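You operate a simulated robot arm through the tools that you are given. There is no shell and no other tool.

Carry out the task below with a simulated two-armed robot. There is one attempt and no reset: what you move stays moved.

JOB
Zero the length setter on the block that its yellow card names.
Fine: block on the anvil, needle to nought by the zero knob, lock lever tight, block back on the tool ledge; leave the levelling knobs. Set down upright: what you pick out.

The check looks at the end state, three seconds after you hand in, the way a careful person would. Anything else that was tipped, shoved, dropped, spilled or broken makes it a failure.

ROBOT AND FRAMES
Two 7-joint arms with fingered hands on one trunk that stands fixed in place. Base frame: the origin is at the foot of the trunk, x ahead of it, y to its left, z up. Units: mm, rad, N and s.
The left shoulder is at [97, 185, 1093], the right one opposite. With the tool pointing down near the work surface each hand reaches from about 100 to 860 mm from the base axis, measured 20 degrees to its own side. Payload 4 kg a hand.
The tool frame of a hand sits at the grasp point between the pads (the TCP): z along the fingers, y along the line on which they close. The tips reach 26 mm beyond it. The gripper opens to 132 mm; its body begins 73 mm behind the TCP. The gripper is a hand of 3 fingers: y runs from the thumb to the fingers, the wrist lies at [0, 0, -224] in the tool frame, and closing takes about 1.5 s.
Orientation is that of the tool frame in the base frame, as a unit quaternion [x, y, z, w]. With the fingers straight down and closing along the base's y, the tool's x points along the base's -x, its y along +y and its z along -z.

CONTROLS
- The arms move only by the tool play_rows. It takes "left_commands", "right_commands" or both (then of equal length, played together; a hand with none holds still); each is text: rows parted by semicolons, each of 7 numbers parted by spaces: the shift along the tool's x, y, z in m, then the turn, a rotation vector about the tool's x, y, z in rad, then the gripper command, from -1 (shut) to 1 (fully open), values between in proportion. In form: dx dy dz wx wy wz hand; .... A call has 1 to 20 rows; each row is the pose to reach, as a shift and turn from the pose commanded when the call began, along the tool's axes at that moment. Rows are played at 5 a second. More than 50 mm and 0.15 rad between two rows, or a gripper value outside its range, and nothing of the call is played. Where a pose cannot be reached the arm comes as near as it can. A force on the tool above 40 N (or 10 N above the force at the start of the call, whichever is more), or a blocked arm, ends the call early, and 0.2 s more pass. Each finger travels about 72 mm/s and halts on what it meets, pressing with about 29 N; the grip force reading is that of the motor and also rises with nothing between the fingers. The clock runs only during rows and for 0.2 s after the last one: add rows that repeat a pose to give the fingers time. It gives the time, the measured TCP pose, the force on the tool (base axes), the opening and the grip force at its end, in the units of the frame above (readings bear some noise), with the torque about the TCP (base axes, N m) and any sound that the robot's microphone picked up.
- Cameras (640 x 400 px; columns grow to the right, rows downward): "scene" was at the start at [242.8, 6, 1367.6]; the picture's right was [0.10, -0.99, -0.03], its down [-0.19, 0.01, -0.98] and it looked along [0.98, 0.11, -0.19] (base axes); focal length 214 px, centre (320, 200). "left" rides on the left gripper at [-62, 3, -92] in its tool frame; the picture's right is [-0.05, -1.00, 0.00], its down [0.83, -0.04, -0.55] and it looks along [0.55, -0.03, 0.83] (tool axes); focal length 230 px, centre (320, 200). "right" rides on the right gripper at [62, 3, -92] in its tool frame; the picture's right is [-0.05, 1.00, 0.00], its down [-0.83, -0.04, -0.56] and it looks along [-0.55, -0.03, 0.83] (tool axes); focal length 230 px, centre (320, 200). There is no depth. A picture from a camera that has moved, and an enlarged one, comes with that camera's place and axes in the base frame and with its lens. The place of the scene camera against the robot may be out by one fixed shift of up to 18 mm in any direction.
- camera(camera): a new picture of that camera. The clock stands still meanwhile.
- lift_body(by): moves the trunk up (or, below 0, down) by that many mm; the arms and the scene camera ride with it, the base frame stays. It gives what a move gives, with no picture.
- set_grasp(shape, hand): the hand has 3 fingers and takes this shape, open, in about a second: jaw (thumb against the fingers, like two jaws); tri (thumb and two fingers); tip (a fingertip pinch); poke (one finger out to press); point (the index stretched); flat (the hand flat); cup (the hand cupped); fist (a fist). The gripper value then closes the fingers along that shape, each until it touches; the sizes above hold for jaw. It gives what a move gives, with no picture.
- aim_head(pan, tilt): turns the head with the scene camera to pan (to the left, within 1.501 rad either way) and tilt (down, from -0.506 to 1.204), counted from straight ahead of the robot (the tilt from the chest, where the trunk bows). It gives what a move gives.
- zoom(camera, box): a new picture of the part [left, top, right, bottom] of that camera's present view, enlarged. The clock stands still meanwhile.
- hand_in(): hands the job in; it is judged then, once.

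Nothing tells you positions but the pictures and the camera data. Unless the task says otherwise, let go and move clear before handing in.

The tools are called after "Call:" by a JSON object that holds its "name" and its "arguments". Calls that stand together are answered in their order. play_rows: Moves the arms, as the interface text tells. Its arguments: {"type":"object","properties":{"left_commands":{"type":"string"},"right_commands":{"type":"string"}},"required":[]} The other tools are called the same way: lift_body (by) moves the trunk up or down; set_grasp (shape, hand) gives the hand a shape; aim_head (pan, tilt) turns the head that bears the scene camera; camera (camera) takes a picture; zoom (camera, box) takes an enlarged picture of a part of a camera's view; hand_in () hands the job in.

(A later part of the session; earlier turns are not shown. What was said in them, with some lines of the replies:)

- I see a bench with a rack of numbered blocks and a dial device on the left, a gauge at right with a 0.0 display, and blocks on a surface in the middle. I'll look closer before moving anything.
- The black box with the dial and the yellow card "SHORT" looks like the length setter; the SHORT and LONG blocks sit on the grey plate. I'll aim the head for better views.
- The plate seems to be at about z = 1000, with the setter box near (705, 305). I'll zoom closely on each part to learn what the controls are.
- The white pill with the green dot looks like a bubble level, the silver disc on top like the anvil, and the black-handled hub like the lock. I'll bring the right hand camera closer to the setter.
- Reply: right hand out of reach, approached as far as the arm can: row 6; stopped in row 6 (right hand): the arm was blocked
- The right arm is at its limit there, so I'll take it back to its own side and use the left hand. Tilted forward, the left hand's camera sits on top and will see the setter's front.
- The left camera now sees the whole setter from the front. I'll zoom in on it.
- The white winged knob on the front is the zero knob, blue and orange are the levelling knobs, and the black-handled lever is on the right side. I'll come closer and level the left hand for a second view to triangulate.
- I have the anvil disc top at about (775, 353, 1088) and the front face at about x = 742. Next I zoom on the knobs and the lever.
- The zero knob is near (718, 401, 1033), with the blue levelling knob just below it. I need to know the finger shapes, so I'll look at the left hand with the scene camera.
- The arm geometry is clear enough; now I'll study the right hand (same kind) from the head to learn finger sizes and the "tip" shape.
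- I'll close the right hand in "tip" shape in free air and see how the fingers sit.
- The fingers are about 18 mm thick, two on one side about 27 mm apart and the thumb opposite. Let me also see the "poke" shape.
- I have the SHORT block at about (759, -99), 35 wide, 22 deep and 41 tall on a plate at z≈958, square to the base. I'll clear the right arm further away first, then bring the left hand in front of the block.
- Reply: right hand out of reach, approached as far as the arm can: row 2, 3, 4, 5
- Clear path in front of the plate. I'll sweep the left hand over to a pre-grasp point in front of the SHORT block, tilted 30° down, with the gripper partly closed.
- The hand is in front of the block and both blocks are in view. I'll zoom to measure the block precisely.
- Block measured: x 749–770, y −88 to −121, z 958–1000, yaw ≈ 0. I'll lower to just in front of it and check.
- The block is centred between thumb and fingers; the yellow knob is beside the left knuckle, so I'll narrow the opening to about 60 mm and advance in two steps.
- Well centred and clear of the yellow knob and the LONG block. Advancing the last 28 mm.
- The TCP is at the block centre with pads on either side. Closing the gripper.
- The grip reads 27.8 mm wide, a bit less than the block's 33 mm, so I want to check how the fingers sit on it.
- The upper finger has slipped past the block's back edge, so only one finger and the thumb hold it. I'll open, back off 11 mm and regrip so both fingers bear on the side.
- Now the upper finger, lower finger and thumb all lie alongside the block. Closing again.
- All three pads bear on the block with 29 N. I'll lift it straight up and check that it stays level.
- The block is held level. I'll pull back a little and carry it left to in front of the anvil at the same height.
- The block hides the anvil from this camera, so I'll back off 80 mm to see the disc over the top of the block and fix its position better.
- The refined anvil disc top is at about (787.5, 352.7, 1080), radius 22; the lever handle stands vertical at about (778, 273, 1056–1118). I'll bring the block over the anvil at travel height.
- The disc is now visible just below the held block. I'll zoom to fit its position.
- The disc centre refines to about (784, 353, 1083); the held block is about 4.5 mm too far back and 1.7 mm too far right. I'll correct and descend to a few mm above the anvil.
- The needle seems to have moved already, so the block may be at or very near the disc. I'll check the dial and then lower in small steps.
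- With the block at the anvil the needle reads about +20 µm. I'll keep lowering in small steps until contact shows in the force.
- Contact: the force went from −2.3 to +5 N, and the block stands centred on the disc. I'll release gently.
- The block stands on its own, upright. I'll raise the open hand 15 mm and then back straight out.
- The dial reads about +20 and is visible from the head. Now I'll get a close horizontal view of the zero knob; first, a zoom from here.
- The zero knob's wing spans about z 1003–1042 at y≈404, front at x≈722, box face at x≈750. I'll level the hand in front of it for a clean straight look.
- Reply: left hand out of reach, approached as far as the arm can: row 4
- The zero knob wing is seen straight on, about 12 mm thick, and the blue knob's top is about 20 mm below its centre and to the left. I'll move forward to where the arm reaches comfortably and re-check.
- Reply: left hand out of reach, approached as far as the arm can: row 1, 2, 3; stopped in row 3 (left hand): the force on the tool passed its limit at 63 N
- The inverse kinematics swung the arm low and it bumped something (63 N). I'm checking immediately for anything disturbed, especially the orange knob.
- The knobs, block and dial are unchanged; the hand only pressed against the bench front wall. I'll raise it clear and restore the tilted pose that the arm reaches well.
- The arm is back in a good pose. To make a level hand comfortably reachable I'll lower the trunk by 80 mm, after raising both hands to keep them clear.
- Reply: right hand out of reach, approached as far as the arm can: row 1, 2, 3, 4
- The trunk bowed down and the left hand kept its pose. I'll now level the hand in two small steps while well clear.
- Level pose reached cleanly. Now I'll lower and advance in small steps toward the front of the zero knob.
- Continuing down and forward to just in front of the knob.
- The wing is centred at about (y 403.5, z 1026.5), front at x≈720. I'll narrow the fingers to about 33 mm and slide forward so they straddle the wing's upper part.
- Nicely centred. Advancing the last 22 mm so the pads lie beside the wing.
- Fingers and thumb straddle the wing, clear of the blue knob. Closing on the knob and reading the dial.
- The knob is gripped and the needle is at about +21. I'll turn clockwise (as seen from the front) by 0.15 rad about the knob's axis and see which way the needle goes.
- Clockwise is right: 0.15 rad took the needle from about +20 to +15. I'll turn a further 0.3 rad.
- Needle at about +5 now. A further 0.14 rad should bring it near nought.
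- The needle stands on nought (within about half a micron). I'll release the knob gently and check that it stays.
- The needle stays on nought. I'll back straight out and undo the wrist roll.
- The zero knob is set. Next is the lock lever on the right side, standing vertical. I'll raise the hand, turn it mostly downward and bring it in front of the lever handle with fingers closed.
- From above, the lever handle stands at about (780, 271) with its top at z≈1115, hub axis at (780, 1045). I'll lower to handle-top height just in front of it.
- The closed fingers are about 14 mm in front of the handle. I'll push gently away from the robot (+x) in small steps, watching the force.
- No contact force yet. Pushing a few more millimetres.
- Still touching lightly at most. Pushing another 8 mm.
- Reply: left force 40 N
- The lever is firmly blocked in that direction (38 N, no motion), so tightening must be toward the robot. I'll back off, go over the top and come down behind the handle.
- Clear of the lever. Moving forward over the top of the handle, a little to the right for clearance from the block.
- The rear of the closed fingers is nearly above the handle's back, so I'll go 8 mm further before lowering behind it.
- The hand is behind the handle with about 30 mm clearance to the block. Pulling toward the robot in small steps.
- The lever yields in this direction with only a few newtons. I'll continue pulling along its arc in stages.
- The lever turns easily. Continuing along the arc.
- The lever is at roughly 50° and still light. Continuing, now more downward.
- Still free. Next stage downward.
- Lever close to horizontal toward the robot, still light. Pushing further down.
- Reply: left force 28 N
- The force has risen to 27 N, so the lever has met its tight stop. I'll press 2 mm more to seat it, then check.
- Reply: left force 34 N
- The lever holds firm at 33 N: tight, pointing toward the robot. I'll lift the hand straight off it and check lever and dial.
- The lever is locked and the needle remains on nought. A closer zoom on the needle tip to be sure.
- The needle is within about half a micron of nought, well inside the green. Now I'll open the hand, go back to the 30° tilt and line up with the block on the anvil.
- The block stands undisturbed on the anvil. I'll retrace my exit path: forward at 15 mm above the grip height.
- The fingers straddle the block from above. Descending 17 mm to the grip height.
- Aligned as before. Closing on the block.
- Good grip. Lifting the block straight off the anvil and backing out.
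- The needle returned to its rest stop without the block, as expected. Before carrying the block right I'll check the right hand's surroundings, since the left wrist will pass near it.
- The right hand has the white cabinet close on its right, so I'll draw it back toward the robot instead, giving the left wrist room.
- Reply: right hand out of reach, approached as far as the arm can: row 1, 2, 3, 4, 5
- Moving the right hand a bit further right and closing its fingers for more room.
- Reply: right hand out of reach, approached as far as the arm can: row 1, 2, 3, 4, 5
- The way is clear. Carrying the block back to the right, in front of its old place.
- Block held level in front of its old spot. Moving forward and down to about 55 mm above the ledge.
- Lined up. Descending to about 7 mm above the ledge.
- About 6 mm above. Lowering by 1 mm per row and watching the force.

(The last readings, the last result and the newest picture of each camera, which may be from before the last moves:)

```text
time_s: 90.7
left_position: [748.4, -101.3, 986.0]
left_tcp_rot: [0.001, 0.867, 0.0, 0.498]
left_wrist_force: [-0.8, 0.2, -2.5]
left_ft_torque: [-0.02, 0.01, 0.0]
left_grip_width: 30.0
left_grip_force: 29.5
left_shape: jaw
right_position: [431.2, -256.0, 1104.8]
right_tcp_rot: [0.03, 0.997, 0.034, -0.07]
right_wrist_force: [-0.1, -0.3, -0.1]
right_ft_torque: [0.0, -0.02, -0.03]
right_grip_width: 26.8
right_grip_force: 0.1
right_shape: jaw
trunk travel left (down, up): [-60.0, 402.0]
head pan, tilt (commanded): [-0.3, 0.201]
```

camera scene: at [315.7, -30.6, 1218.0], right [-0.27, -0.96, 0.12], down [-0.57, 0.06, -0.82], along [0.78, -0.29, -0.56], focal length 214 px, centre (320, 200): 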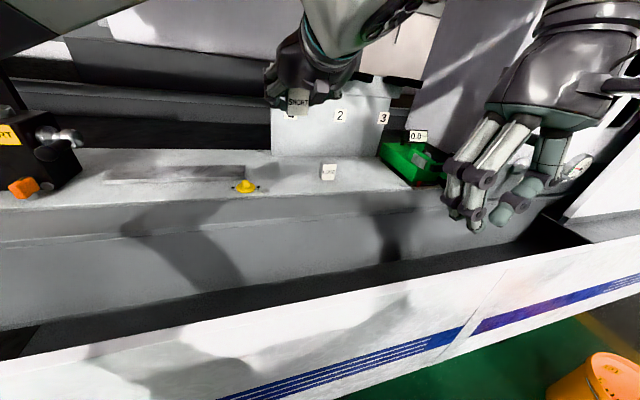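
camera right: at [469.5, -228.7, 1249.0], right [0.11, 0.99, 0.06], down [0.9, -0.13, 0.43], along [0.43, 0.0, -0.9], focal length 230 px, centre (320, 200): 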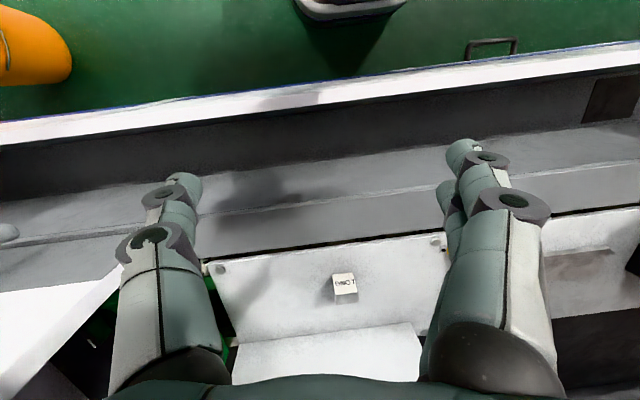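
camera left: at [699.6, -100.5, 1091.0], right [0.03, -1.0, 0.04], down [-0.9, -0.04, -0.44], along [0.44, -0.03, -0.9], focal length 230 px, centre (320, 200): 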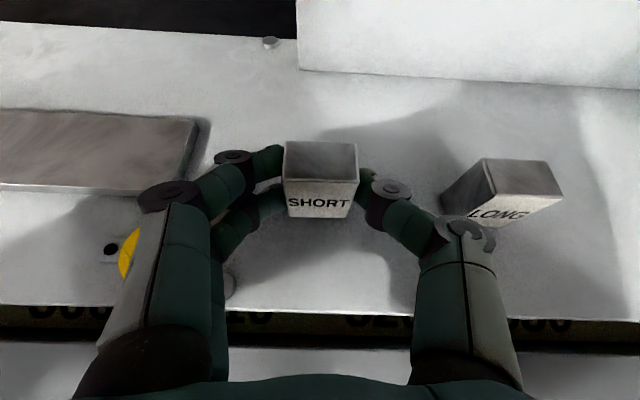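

Call:
{"name": "play_rows", "arguments": {"left_commands": "0.0009 0 0.0005 0 0 0 -1; 0.0017 0 0.001 0 0 0 -1; 0.0017 0 0.001 0 0 0 -1"}}

Call:
{"name": "zoom", "arguments": {"camera": "left", "box": [180, 100, 460, 290]}}

```text
time_s: 91.5
left_position: [747.6, -101.1, 985.1]
left_tcp_rot: [0.001, 0.866, 0.0, 0.5]
left_wrist_force: [1.2, -1.6, 3.1]
left_ft_torque: [0.0, -0.04, 0.0]
left_grip_width: 29.8
left_grip_force: 28.9
left_shape: jaw
right_position: [431.5, -256.7, 1105.7]
right_tcp_rot: [0.029, 0.996, 0.035, -0.071]
right_wrist_force: [0.6, -1.1, -0.7]
right_ft_torque: [-0.01, -0.03, 0.02]
right_grip_width: 26.7
right_grip_force: 0.0
right_shape: jaw
trunk travel left (down, up): [-60.0, 402.0]
head pan, tilt (commanded): [-0.3, 0.201]
```

```text
2.11 times, centred on (320, 195) of left
camera zoom: at [698.6, -100.0, 1084.0], right [0.02, -1.0, 0.04], down [-0.9, -0.04, -0.44], along [0.44, -0.03, -0.9], focal length 484 px, centre (320, 210)
```

zoom: 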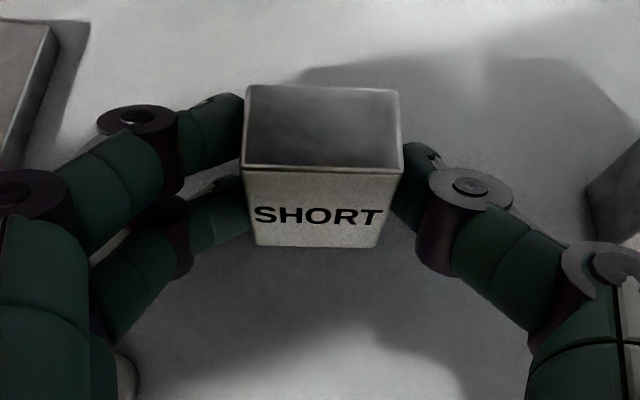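

Contact with the ledge (force rose to +3 N). Releasing gently.

Call:
{"name": "play_rows", "arguments": {"left_commands": "-0.0004 0 -0.0002 0 0 0 -0.54; -0.0004 0 -0.0002 0 0 0 -0.45; -0.0004 0 -0.0002 0 0 0 -0.35; -0.0004 0 -0.0002 0 0 0 -0.2; -0.0004 0 -0.0002 0 0 0 -0.2"}}

Call:
{"name": "zoom", "arguments": {"camera": "left", "box": [180, 100, 460, 290]}}

```text
time_s: 92.7
left_position: [747.3, -100.7, 984.0]
left_tcp_rot: [0.0, 0.866, 0.0, 0.5]
left_wrist_force: [-0.1, -0.2, 0.1]
left_ft_torque: [-0.02, 0.0, 0.01]
left_grip_width: 52.3
left_grip_force: 0.1
left_shape: jaw
right_position: [431.5, -256.4, 1104.5]
right_tcp_rot: [0.03, 0.996, 0.035, -0.07]
right_wrist_force: [-0.5, 0.1, 0.3]
right_ft_torque: [-0.01, -0.01, -0.01]
right_grip_width: 26.8
right_grip_force: 0.0
right_shape: jaw
trunk travel left (down, up): [-60.0, 402.0]
head pan, tilt (commanded): [-0.3, 0.201]
```

```text
2.11 times, centred on (320, 195) of left
camera zoom: at [699.1, -99.8, 1083.8], right [0.03, -1.0, 0.04], down [-0.9, -0.04, -0.44], along [0.44, -0.03, -0.9], focal length 484 px, centre (320, 210)
```

zoom: 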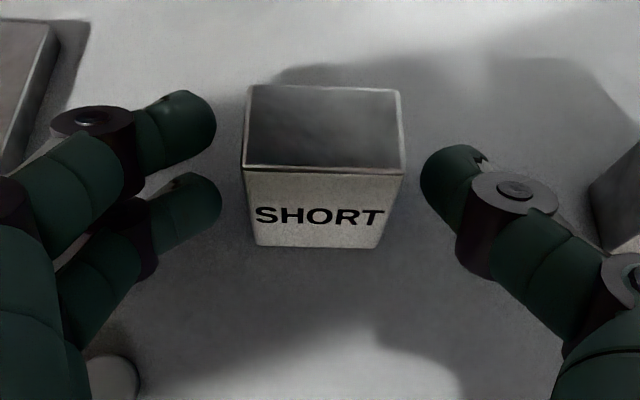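

The block stands upright in its old place. I'll lift the open hand and back away.

Call:
{"name": "play_rows", "arguments": {"left_commands": "-0.0087 0 -0.005 0 0 0 -0.2; -0.0173 0 -0.01 0 0 0 -0.2; -0.0023 0 -0.036 0 0 0 -0.2; 0.0127 0 -0.062 0 0 0 -0.2; -0.0033 0 -0.0943 0 0 0 -0.2; -0.0193 0 -0.1266 0 0 0 -0.2; -0.04 0 -0.17 0 0 0 -0.2; -0.04 0 -0.17 0 0 0 -0.2"}}

Call:
{"name": "camera", "arguments": {"camera": "left"}}

Call:
{"name": "zoom", "arguments": {"camera": "left", "box": [240, 40, 520, 200]}}

```text
time_s: 94.5
left_position: [618.3, -98.4, 1106.2]
left_tcp_rot: [0.001, 0.867, 0.001, 0.499]
left_wrist_force: [0.0, -0.5, 0.0]
left_ft_torque: [0.02, -0.01, -0.05]
left_grip_width: 52.2
left_grip_force: 0.1
left_shape: jaw
right_position: [432.2, -255.9, 1104.2]
right_tcp_rot: [0.029, 0.996, 0.035, -0.07]
right_wrist_force: [-0.3, 0.0, -1.2]
right_ft_torque: [0.01, -0.01, 0.02]
right_grip_width: 27.0
right_grip_force: 0.0
right_shape: jaw
trunk travel left (down, up): [-60.0, 402.0]
head pan, tilt (commanded): [-0.3, 0.201]
```

```text
taken
camera left: at [569.5, -97.1, 1205.0], right [0.03, -1.0, 0.04], down [-0.9, -0.04, -0.44], along [0.44, -0.03, -0.9], focal length 230 px, centre (320, 200)
```

left: 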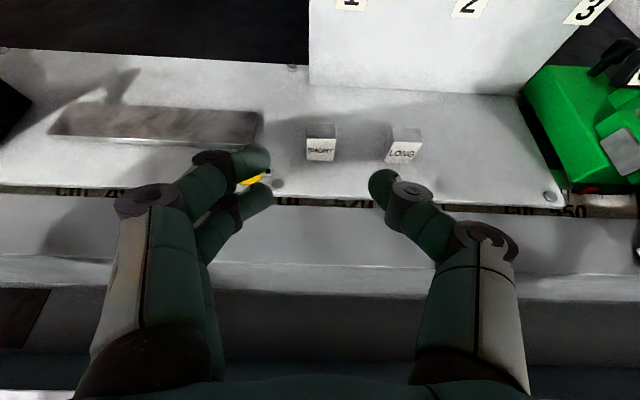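

```text
2.29 times, centred on (380, 120) of left
camera zoom: at [569.5, -97.1, 1205.0], right [0.03, -1.0, 0.04], down [-0.9, -0.04, -0.44], along [0.44, -0.03, -0.9], focal length 526 px, centre (183, 383)
```

zoom: 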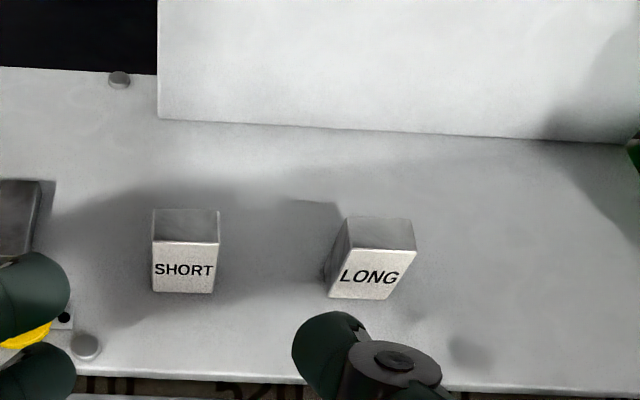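

Both blocks are standing properly. I'll move the left hand well clear and take a final look at the setter.

Call:
{"name": "play_rows", "arguments": {"left_commands": "-0.0044 0.04 -0.0137 0 0 0 -0.2; -0.0088 0.08 -0.0274 0 0 0 -0.2; -0.0132 0.12 -0.0411 0 0 0 -0.2; -0.0176 0.165 -0.0548 0 0 0 0; -0.022 0.21 -0.0685 0 0 0 0; -0.0264 0.248 -0.0822 0 0 0 0; -0.0264 0.248 -0.0822 0 0 0 0"}}

Call:
{"name": "aim_head", "arguments": {"pan": 0.55, "tilt": 0.1}}

Call:
{"name": "camera", "arguments": {"camera": "scene"}}

Call:
{"name": "camera", "arguments": {"camera": "left"}}

```text
time_s: 96.1
left_position: [560.0, 147.0, 1169.4]
left_tcp_rot: [0.001, 0.867, 0.001, 0.499]
left_wrist_force: [-0.8, 0.0, -0.3]
left_ft_torque: [-0.01, 0.01, 0.04]
left_grip_width: 65.2
left_grip_force: 0.0
left_shape: jaw
right_position: [432.3, -256.2, 1104.0]
right_tcp_rot: [0.029, 0.997, 0.035, -0.07]
right_wrist_force: [0.2, -0.2, -0.3]
right_ft_torque: [-0.03, -0.02, -0.02]
right_grip_width: 26.7
right_grip_force: 0.1
right_shape: jaw
trunk travel left (down, up): [-60.0, 402.0]
head pan, tilt (commanded): [-0.3, 0.201]
```

```text
time_s: 97.2
left_position: [561.3, 146.9, 1168.5]
left_tcp_rot: [0.0, 0.866, 0.001, 0.5]
left_wrist_force: [0.6, 0.4, 0.1]
left_ft_torque: [-0.01, -0.02, -0.01]
left_grip_width: 65.4
left_grip_force: 0.1
left_shape: jaw
right_position: [430.2, -256.5, 1105.6]
right_tcp_rot: [0.029, 0.997, 0.035, -0.07]
right_wrist_force: [0.8, 0.6, -0.4]
right_ft_torque: [0.0, 0.01, 0.01]
right_grip_width: 26.6
right_grip_force: 0.1
right_shape: jaw
trunk travel left (down, up): [-60.0, 402.0]
head pan, tilt (commanded): [0.55, 0.099]
```

```text
taken
camera scene: at [309.3, 44.5, 1231.0], right [0.48, -0.85, -0.21], down [-0.47, -0.05, -0.88], along [0.74, 0.52, -0.43], focal length 214 px, centre (320, 200)
```

scene: 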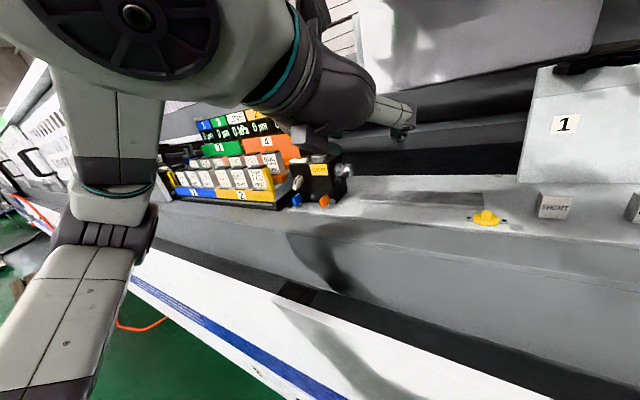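

```text
taken
camera left: at [511.4, 148.9, 1267.7], right [0.03, -1.0, 0.04], down [-0.9, -0.04, -0.44], along [0.44, -0.03, -0.9], focal length 230 px, centre (320, 200)
```

left: 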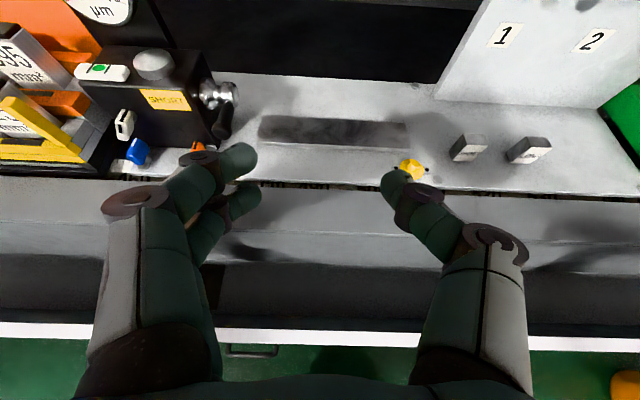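

Everything looks in order; one last close check of the setter, lever and bubble.

Call:
{"name": "zoom", "arguments": {"camera": "left", "box": [40, 20, 260, 170]}}

Call:
{"name": "zoom", "arguments": {"camera": "scene", "box": [240, 130, 400, 230]}}

Call:
{"name": "zoom", "arguments": {"camera": "scene", "box": [440, 150, 640, 270]}}

```text
2.67 times, centred on (150, 95) of left
camera zoom: at [511.4, 148.9, 1267.7], right [0.03, -1.0, 0.04], down [-0.9, -0.04, -0.44], along [0.44, -0.03, -0.9], focal length 614 px, centre (773, 480)
```

zoom: 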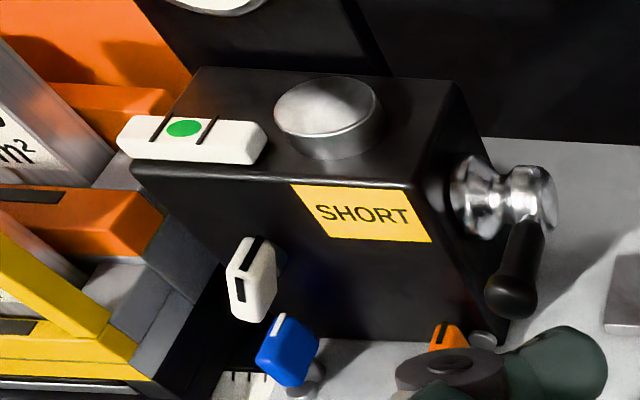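

```text
4.00 times, centred on (320, 180) of scene
camera zoom: at [309.3, 44.5, 1231.0], right [0.48, -0.85, -0.21], down [-0.47, -0.05, -0.88], along [0.74, 0.52, -0.43], focal length 858 px, centre (320, 280)
```

zoom: 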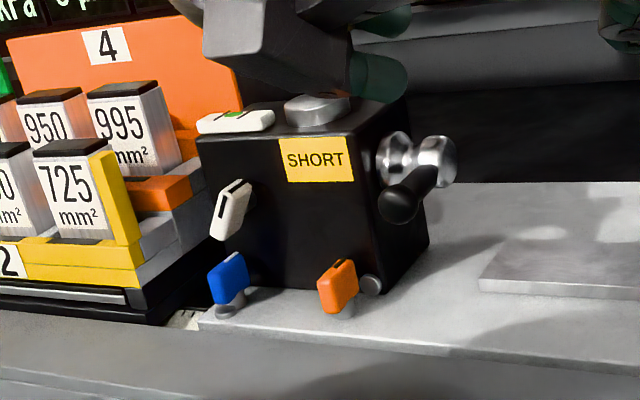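

```text
3.20 times, centred on (540, 210) of scene
camera zoom: at [309.3, 44.5, 1231.0], right [0.48, -0.85, -0.21], down [-0.47, -0.05, -0.88], along [0.74, 0.52, -0.43], focal length 686 px, centre (-384, 168)
```

zoom: 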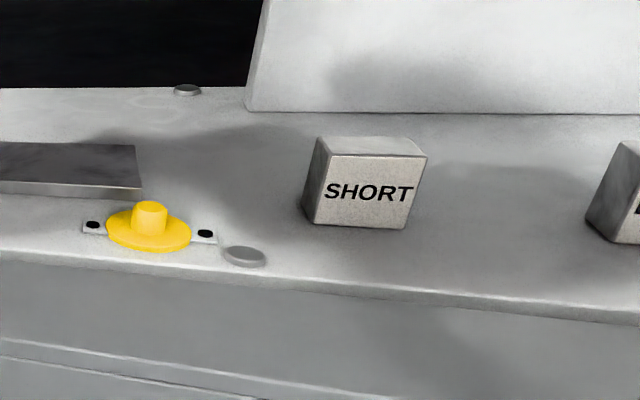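

The SHORT block was used on the anvil and now stands upright on the ledge where it came from. Its last reading on the anvil was within about half a micron of nought. The lock lever is hard against its tight stop. The levelling knobs look unmoved and the bubble is still centred. Both hands are clear, so I'm handing in.

Call:
{"name": "hand_in", "arguments": {}}

```text
The job is handed in.
```

The length setter is zeroed on the SHORT block, the one its yellow card names, and I have handed the job in. No verdict came back, only confirmation that it was handed in.

- **Zero:** with the block on the anvil, I turned the white knob on the front until the needle stood on nought. It read about +0.5 µm by eye on the dial and stayed there after the lever was locked.
- **Lock lever:** I pulled it towards the robot to its stop, where it held firm at about 33 N. It had not moved when I pushed it the other way.
- **Block:** SHORT is back on the ledge, upright and label forward, within a few millimetres of its first place. LONG was not touched.
- **Levelling knobs:** I did not touch the blue and orange knobs, and the bubble is still centred.

**Bump:** early on, the left arm swung low and pressed against the bench front at 63 N. I checked straight after and found nothing moved on the setter or the blocks.

The needle is back at its rest position, as it was before I started, because nothing is on the anvil.
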